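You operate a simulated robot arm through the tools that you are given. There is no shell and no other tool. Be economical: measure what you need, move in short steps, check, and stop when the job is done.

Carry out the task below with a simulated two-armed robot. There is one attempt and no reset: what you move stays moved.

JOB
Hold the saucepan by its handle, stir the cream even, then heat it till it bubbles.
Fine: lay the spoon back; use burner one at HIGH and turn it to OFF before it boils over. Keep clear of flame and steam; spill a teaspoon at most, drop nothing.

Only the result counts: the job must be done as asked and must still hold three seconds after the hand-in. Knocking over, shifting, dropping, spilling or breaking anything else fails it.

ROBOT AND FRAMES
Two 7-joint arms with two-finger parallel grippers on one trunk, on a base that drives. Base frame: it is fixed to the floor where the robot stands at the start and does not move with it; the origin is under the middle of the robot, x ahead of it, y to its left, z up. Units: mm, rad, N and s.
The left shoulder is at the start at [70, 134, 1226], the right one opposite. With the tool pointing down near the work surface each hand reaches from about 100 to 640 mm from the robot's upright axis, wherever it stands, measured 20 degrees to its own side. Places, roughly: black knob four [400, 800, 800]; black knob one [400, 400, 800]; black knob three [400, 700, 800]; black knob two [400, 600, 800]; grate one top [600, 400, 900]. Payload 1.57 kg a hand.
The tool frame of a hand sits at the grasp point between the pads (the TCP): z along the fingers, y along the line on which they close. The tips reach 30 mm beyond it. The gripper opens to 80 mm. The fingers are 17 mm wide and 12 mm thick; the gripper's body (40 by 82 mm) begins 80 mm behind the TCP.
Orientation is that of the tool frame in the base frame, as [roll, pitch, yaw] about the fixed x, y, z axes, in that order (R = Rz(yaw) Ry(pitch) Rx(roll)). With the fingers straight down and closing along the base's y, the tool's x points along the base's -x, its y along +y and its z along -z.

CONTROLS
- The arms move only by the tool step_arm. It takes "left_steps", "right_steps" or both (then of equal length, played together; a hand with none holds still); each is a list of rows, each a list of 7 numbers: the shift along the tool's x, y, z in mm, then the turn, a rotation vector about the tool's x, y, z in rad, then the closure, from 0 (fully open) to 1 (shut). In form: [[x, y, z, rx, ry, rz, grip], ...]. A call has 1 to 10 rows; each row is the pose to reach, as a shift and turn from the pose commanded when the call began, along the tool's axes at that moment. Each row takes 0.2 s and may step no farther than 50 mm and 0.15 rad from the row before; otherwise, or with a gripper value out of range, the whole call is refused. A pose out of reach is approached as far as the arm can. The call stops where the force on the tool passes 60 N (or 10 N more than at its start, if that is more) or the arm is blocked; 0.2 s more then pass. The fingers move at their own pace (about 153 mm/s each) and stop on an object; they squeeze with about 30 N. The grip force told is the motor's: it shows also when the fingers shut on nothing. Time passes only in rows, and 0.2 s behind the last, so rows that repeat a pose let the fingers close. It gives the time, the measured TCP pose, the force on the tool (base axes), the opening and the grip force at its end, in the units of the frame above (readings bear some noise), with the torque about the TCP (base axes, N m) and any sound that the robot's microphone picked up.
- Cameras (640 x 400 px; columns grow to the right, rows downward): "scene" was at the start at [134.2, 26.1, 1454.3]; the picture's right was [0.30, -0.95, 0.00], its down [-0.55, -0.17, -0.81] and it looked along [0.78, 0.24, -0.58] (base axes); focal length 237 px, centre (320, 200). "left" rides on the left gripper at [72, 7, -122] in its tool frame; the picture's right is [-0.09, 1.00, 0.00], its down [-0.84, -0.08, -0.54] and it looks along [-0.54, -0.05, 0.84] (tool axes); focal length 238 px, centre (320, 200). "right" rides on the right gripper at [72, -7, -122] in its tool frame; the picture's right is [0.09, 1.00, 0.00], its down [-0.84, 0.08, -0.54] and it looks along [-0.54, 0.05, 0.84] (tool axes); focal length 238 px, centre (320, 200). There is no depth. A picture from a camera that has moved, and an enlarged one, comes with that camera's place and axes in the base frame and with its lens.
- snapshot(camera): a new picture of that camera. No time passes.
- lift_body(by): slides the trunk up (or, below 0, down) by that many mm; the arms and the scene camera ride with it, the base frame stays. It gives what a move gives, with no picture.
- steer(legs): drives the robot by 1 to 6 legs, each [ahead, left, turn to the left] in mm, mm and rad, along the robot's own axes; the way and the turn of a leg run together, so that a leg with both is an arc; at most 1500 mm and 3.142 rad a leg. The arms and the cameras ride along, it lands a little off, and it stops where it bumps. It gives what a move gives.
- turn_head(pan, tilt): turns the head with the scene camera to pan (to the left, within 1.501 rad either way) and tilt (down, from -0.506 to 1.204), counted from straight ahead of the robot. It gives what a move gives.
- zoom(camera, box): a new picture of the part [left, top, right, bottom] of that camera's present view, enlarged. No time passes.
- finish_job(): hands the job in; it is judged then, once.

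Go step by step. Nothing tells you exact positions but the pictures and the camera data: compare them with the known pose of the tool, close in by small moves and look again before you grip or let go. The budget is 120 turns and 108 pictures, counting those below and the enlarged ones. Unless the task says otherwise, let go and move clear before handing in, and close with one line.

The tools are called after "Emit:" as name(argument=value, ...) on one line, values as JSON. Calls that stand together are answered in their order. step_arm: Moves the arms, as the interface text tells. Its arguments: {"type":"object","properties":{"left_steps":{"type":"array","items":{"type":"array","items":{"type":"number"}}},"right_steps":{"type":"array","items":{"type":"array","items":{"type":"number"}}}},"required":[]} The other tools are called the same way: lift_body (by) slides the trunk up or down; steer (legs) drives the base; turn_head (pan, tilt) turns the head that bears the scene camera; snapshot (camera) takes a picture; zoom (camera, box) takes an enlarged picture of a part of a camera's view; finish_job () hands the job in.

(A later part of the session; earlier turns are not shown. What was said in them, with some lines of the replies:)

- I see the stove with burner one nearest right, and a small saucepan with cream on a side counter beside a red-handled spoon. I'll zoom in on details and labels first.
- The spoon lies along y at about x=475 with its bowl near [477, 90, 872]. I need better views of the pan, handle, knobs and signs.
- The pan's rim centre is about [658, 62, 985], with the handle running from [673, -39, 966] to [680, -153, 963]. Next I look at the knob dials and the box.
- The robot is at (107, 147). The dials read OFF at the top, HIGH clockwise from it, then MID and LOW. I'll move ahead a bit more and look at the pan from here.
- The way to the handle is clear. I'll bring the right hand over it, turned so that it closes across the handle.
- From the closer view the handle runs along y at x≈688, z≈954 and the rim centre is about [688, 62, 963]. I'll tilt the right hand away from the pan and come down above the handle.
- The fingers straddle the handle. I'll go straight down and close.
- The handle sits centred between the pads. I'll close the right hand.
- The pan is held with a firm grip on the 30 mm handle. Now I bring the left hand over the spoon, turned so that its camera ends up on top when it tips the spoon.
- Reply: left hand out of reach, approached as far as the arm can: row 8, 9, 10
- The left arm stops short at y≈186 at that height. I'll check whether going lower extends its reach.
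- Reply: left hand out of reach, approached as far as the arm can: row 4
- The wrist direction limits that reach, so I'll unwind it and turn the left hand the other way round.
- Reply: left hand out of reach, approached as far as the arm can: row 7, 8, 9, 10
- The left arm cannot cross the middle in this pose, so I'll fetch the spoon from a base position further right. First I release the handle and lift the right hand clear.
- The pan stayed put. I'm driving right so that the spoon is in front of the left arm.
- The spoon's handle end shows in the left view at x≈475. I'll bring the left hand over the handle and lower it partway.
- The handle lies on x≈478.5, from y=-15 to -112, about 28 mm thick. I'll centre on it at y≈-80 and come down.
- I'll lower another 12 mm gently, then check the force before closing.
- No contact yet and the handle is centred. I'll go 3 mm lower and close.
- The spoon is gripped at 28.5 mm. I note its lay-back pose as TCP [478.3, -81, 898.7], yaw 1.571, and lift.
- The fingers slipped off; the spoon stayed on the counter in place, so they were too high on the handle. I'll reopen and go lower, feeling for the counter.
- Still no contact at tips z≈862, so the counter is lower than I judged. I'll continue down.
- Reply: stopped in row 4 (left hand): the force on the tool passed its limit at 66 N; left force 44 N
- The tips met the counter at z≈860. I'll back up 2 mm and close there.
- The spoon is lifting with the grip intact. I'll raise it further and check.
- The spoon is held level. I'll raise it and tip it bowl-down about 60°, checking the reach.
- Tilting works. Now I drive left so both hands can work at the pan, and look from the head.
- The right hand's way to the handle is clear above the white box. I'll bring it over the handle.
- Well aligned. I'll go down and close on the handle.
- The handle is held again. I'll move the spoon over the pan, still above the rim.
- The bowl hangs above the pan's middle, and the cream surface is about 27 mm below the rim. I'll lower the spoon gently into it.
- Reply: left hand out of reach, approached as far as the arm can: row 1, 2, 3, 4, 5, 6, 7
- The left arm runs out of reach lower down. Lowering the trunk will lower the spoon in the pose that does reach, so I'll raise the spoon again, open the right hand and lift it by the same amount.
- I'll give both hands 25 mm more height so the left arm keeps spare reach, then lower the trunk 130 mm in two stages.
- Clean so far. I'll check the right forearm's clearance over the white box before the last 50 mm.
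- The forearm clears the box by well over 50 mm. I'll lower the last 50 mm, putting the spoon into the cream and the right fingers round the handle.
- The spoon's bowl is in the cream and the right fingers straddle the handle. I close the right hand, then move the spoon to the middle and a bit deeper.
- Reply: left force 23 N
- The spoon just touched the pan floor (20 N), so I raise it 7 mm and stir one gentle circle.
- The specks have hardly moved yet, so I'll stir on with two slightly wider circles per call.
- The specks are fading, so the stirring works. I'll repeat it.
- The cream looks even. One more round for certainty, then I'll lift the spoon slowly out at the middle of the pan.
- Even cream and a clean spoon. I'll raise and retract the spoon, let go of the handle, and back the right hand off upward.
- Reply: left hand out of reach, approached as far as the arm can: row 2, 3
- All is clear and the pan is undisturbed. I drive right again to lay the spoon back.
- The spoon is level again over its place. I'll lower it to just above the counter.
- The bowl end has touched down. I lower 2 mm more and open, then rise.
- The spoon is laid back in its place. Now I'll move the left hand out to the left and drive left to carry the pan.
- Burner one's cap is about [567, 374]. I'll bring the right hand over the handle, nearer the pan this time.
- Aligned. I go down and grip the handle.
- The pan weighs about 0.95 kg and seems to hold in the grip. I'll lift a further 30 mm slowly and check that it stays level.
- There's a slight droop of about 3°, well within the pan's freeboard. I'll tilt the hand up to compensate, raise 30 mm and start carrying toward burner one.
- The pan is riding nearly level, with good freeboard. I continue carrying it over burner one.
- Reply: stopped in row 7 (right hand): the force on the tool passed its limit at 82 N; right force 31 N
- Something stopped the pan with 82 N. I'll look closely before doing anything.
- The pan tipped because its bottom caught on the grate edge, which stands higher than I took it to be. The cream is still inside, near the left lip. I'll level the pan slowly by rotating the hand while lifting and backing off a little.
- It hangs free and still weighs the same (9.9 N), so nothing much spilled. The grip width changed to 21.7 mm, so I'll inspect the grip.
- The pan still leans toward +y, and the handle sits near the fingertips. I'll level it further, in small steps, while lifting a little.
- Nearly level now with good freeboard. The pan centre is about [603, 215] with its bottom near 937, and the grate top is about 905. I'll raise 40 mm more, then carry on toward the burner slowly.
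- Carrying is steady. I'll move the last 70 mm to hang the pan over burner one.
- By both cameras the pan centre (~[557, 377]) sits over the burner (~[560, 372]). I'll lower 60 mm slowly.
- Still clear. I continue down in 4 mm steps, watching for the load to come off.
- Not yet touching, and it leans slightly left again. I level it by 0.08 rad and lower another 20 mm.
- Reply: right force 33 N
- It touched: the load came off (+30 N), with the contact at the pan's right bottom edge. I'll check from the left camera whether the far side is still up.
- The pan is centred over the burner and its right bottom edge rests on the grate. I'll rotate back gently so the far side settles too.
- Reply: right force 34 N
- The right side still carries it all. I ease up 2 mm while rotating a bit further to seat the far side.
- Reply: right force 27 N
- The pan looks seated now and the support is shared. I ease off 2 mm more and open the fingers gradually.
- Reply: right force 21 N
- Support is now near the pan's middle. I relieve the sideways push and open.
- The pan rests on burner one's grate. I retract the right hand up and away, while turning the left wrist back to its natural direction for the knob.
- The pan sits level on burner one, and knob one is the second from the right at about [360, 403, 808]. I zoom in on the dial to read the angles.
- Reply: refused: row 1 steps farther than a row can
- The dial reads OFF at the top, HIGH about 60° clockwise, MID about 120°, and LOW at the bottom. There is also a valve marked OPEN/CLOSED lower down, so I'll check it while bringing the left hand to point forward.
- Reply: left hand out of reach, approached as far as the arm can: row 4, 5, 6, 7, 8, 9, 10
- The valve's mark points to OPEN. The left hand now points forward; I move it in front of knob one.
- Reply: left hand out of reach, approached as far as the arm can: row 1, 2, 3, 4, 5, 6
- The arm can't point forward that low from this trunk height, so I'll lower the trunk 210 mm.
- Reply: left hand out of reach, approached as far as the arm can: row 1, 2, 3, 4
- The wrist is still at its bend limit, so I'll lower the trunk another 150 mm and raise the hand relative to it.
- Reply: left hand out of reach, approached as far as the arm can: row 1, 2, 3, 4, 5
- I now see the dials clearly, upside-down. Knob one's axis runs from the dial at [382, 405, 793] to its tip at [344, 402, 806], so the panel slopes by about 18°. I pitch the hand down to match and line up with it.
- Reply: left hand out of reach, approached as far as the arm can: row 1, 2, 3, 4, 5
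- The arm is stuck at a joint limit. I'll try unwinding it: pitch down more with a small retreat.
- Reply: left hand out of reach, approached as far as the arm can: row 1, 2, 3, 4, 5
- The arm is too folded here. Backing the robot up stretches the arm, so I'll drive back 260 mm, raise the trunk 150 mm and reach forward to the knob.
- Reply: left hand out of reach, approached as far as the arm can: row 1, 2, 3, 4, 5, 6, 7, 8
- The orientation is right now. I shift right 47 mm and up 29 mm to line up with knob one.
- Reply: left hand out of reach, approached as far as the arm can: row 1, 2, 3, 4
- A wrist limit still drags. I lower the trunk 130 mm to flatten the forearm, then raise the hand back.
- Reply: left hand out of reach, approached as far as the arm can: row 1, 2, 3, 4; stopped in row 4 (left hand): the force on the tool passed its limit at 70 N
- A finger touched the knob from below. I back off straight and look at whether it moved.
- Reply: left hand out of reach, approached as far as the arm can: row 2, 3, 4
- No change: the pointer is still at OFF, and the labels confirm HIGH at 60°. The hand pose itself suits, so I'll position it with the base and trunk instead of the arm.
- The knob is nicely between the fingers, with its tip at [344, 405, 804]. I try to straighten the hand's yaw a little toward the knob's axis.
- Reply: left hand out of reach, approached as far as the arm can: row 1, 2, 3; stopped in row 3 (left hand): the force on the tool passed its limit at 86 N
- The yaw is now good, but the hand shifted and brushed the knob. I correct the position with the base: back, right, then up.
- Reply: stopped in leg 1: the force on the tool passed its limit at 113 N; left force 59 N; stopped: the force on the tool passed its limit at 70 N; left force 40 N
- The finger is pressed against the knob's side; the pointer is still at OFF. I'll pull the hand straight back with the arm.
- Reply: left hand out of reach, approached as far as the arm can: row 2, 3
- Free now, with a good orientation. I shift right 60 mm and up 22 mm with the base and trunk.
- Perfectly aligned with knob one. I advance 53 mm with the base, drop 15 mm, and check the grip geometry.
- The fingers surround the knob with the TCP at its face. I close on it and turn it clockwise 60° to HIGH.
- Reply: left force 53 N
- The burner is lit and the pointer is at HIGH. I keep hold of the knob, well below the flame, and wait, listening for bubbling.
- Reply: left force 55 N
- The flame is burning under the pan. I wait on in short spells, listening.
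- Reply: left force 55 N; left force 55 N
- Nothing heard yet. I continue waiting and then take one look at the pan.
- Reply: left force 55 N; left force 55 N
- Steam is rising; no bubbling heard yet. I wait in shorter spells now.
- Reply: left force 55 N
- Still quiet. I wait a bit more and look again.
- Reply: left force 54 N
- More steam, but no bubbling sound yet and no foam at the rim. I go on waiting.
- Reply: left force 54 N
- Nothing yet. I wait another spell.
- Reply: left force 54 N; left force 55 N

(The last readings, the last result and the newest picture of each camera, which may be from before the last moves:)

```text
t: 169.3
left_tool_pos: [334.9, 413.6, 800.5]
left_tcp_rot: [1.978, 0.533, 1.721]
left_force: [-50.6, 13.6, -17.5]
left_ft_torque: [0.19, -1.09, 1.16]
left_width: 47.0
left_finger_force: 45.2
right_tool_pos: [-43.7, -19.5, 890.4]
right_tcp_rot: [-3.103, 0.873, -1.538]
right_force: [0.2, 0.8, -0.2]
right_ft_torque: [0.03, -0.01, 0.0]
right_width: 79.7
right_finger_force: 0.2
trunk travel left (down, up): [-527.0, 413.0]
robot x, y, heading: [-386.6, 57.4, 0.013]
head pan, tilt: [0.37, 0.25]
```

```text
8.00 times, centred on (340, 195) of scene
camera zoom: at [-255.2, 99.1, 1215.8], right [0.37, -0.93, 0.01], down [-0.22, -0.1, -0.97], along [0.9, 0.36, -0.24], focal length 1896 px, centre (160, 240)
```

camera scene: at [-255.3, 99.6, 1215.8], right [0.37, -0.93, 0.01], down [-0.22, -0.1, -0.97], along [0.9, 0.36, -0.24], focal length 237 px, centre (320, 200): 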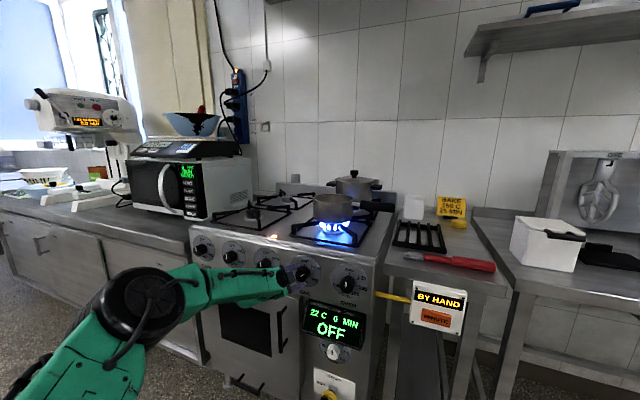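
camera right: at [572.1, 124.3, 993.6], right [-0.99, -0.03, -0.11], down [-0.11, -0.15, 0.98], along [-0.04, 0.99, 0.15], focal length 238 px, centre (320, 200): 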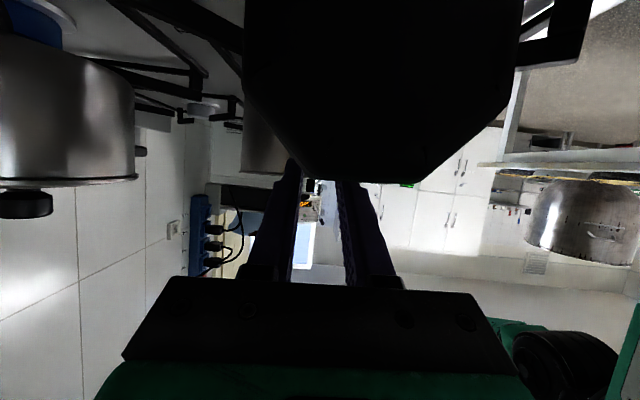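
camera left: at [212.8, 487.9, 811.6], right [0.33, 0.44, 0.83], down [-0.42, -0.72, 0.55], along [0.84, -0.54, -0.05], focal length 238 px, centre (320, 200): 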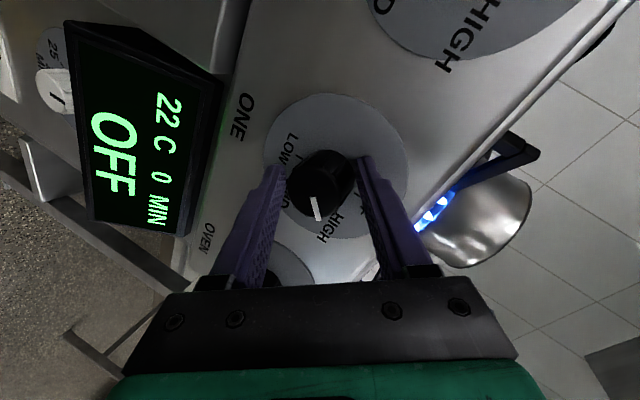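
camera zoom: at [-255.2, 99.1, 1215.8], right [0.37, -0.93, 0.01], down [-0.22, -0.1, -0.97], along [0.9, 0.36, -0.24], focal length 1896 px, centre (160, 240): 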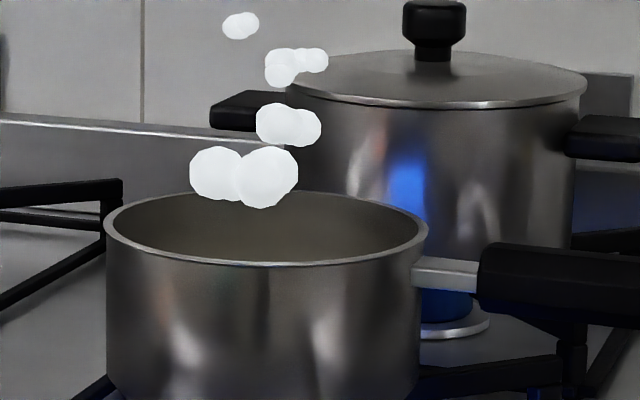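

The steam is steady, but the cream's surface is hidden from the head. While waiting I raise the right hand, far from the steam, and turn its camera toward the pan to see inside.

Emit:
step_arm(right_steps=[[-37, -15, -18, 0.114, 0, 0.095, 0], [-74, -30, -36, 0.228, 0, 0.19, 0], [-112, -45, -54, 0.342, 0, 0.285, 0], [-149, -60, -72, 0.456, 0, 0.38, 0], [-186, -75, -90, 0.57, 0, 0.475, 0], [-223, -90, -107, 0.684, 0, 0.57, 0], [-260, -105, -125, 0.798, 0, 0.665, 0], [-298, -120, -143, 0.912, 0, 0.76, 0], [-335, -135, -161, 1.026, 0, 0.855, 0], [-372, -150, -179, 1.14, 0, 0.95, 0]])

Emit:
zoom(camera="right", box=[80, 40, 560, 360])

```text
t: 171.5
left_tool_pos: [335.1, 413.4, 801.4]
left_tcp_rot: [1.979, 0.533, 1.722]
left_force: [-52.1, 18.4, -18.7]
left_ft_torque: [-0.35, -1.46, 0.09]
left_width: 47.4
left_finger_force: 45.3
right_tool_pos: [86.8, 76.5, 1273.1]
right_tcp_rot: [-3.128, 0.903, -2.964]
right_force: [-0.3, -0.6, 0.0]
right_ft_torque: [0.01, 0.02, 0.04]
right_width: 80.1
right_finger_force: 0.1
right hand out of reach, approached as far as the arm can: row 10
trunk travel left (down, up): [-527.0, 413.0]
robot x, y, heading: [-386.8, 59.8, 0.014]
head pan, tilt: [0.37, 0.25]
```

```text
1.25 times, centred on (320, 200) of right
camera zoom: at [-50.3, 47.6, 1292.6], right [-0.22, 0.97, -0.08], down [0.08, 0.1, 0.99], along [0.97, 0.21, -0.1], focal length 298 px, centre (320, 200)
```

zoom: 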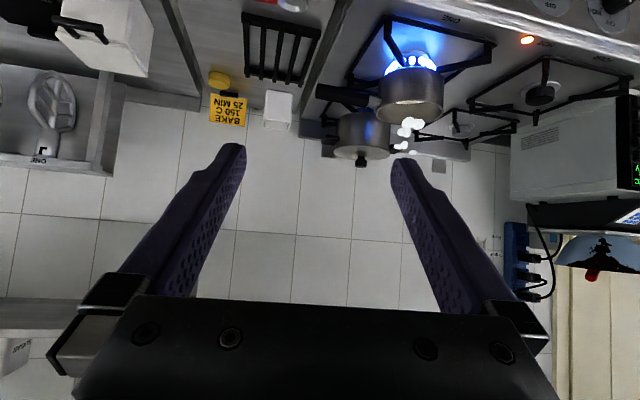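

The pan is in view, upside-down. I wait a little more, then zoom in on its opening.

Emit:
step_arm(left_steps=[[0, 0, 0, 0, 0, 0, 1], [0, 0, 0, 0, 0, 0, 1], [0, 0, 0, 0, 0, 0, 1], [0, 0, 0, 0, 0, 0, 1]])

Emit:
zoom(camera="right", box=[376, 90, 440, 150])

```text
t: 172.5
left_tool_pos: [335.8, 414.0, 801.0]
left_tcp_rot: [1.981, 0.534, 1.722]
left_force: [-49.3, 12.4, -18.5]
left_ft_torque: [0.16, -1.04, 1.09]
left_width: 47.2
left_finger_force: 45.1
right_tool_pos: [88.1, 77.5, 1273.0]
right_tcp_rot: [-3.129, 0.902, -2.968]
right_force: [-0.5, 0.0, 0.2]
right_ft_torque: [0.02, -0.01, 0.03]
right_width: 80.0
right_finger_force: 0.0
trunk travel left (down, up): [-527.0, 413.0]
robot x, y, heading: [-383.1, 57.4, 0.011]
head pan, tilt: [0.37, 0.25]
```

```text
6.67 times, centred on (408, 120) of right
camera zoom: at [-50.0, 48.6, 1292.3], right [-0.22, 0.97, -0.08], down [0.08, 0.1, 0.99], along [0.97, 0.21, -0.1], focal length 1589 px, centre (-267, 733)
```

zoom: 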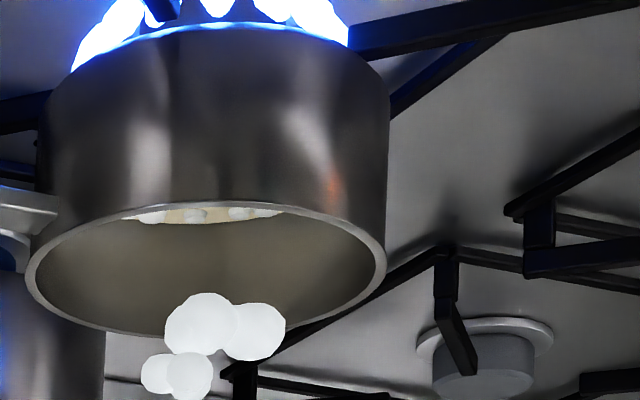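

White bubbles are breaking on the cream's surface, so it is bubbling. I turn the knob back to OFF now.

Emit:
step_arm(left_steps=[[0, 0, 0, 0, 0, -0.149, 1], [0, 0, 0, 0, 0, -0.298, 1], [0, 0, 0, 0, 0, -0.447, 1], [0, 0, 0, 0, 0, -0.596, 1], [0, 0, 0, 0, 0, -0.745, 1], [0, 0, 0, 0, 0, -0.894, 1], [0, 0, 0, 0, 0, -1.04, 1], [0, 0, 0, 0, 0, -1.08, 1]])

Emit:
snapshot(camera="left")

```text
t: 174.3
left_tool_pos: [342.5, 406.6, 811.9]
left_tcp_rot: [-2.927, 1.229, -2.982]
left_force: [0.9, 5.3, 14.4]
left_ft_torque: [0.42, -0.59, 0.54]
left_width: 41.3
left_finger_force: 45.4
right_tool_pos: [92.3, 70.9, 1270.9]
right_tcp_rot: [-3.139, 0.897, -2.975]
right_force: [0.1, 0.2, 0.5]
right_ft_torque: [0.0, 0.0, 0.03]
right_width: 80.2
right_finger_force: 0.0
trunk travel left (down, up): [-527.0, 413.0]
robot x, y, heading: [-384.1, 58.6, 0.013]
head pan, tilt: [0.37, 0.25]
```

```text
0 pictures are left
camera left: at [202.9, 419.4, 782.7], right [0.07, 1.0, 0.02], down [-0.24, 0.0, 0.97], along [0.97, -0.07, 0.24], focal length 238 px, centre (320, 200)
```

left: 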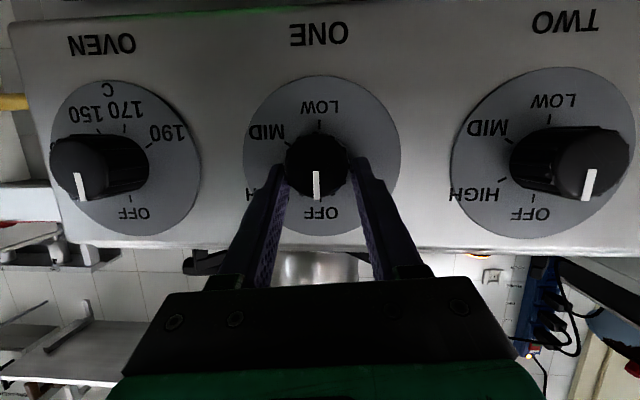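

The pointer is at OFF and the flame is out. I open the fingers and back straight away with the base.

Emit:
step_arm(left_steps=[[0, 0, 0, 0, 0, 0, 0.6], [0, 0, 0, 0, 0, 0, 0.3], [0, 0, 0, 0, 0, 0, 0], [0, 0, 0, 0, 0, 0, 0], [0, 0, 0, 0, 0, 0, 0]])

Emit:
steer(legs=[[-250, 0, 0]])

```text
t: 175.5
left_tool_pos: [342.0, 407.2, 803.6]
left_tcp_rot: [-2.932, 1.215, -2.989]
left_force: [0.0, 1.0, -0.1]
left_ft_torque: [0.0, 0.0, 0.05]
left_width: 80.2
left_finger_force: 0.0
right_tool_pos: [94.8, 72.6, 1269.3]
right_tcp_rot: [-3.139, 0.894, -2.973]
right_force: [-0.4, -0.1, -1.0]
right_ft_torque: [0.01, 0.04, -0.01]
right_width: 80.2
right_finger_force: 0.0
trunk travel left (down, up): [-527.0, 413.0]
robot x, y, heading: [-386.1, 59.1, 0.012]
head pan, tilt: [0.37, 0.25]
```

```text
t: 177.4
left_tool_pos: [102.9, 477.0, 927.1]
left_tcp_rot: [-1.514, 1.494, -1.403]
left_force: [-0.5, 0.9, 2.1]
left_ft_torque: [-0.04, 0.13, -0.04]
left_width: 79.9
left_finger_force: 0.0
right_tool_pos: [-246.9, 84.6, 1356.3]
right_tcp_rot: [2.748, 1.108, 3.028]
right_force: [-2.7, 0.5, 1.3]
right_ft_torque: [-0.02, -0.08, -0.09]
right_width: 79.9
right_finger_force: 0.0
trunk travel left (down, up): [-527.0, 413.0]
robot x, y, heading: [-610.9, 57.9, 0.001]
head pan, tilt: [0.37, 0.25]
stopped in leg 1: the robot was blocked; the commanded pose is now the measured one
```

The base touched something behind it and stopped; both hands are well clear of the stove. I move ahead slightly to come off it.

Emit:
steer(legs=[[40, 0, 0]])

```text
t: 178.1
left_tool_pos: [53.8, 444.2, 1010.0]
left_tcp_rot: [-0.36, 1.345, -0.308]
left_force: [-0.4, -1.4, 1.1]
left_ft_torque: [-0.02, 0.11, 0.07]
left_width: 79.8
left_finger_force: 0.1
right_tool_pos: [-367.9, 74.4, 1405.0]
right_tcp_rot: [2.217, 1.226, 2.641]
right_force: [0.0, 0.6, 0.2]
right_ft_torque: [0.01, 0.0, -0.02]
right_width: 79.9
right_finger_force: 0.2
trunk travel left (down, up): [-527.0, 413.0]
robot x, y, heading: [-597.9, 59.7, 0.003]
head pan, tilt: [0.37, 0.25]
stopped in leg 1: the robot was blocked; the commanded pose is now the measured one
```

The arms shifted oddly, so I hold still a moment to see that everything is stable.

Emit:
step_arm(left_steps=[[0, 0, 0, 0, 0, 0, 0], [0, 0, 0, 0, 0, 0, 0], [0, 0, 0, 0, 0, 0, 0]], right_steps=[[0, 0, 0, 0, 0, 0, 0], [0, 0, 0, 0, 0, 0, 0], [0, 0, 0, 0, 0, 0, 0]])

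```text
t: 178.4
left_tool_pos: [24.0, 422.8, 1055.5]
left_tcp_rot: [-0.151, 1.23, -0.162]
left_force: [0.4, 0.4, 1.1]
left_ft_torque: [0.01, 0.06, 0.01]
left_width: 79.8
left_finger_force: 0.0
right_tool_pos: [-430.7, 86.9, 1411.7]
right_tcp_rot: [2.051, 1.284, 2.525]
right_force: [0.4, 0.1, 0.3]
right_ft_torque: [-0.02, 0.02, -0.03]
right_width: 80.2
right_finger_force: 0.1
trunk travel left (down, up): [-527.0, 413.0]
robot x, y, heading: [-591.8, 60.2, 0.001]
head pan, tilt: [0.37, 0.25]
stopped in row 1 (left hand): the arm was blocked; the commanded pose is now the measured one
```

Cream stirred, heated until it bubbled and burner one turned to OFF, with the spoon laid back. The pan caught the grate edge on the way over and tipped, though its weight read the same afterwards.

At the end the base bumped something behind it and the arms drifted back, clear of the stove, with no pictures left to check. I'm handing in now.

Emit:
finish_job()

```text
The job is handed in.
```

The job is handed in: the cream was stirred even, heated on burner one at HIGH until it bubbled, and the knob turned back to OFF, but I can't confirm that nothing behind the robot was disturbed. The spoon lies back in its place. The pan tipped against the grate edge on the way over; I saw no spill and its weight read the same afterwards. When backing away, the base bumped something I could not see, and with no pictures left I could not check it.
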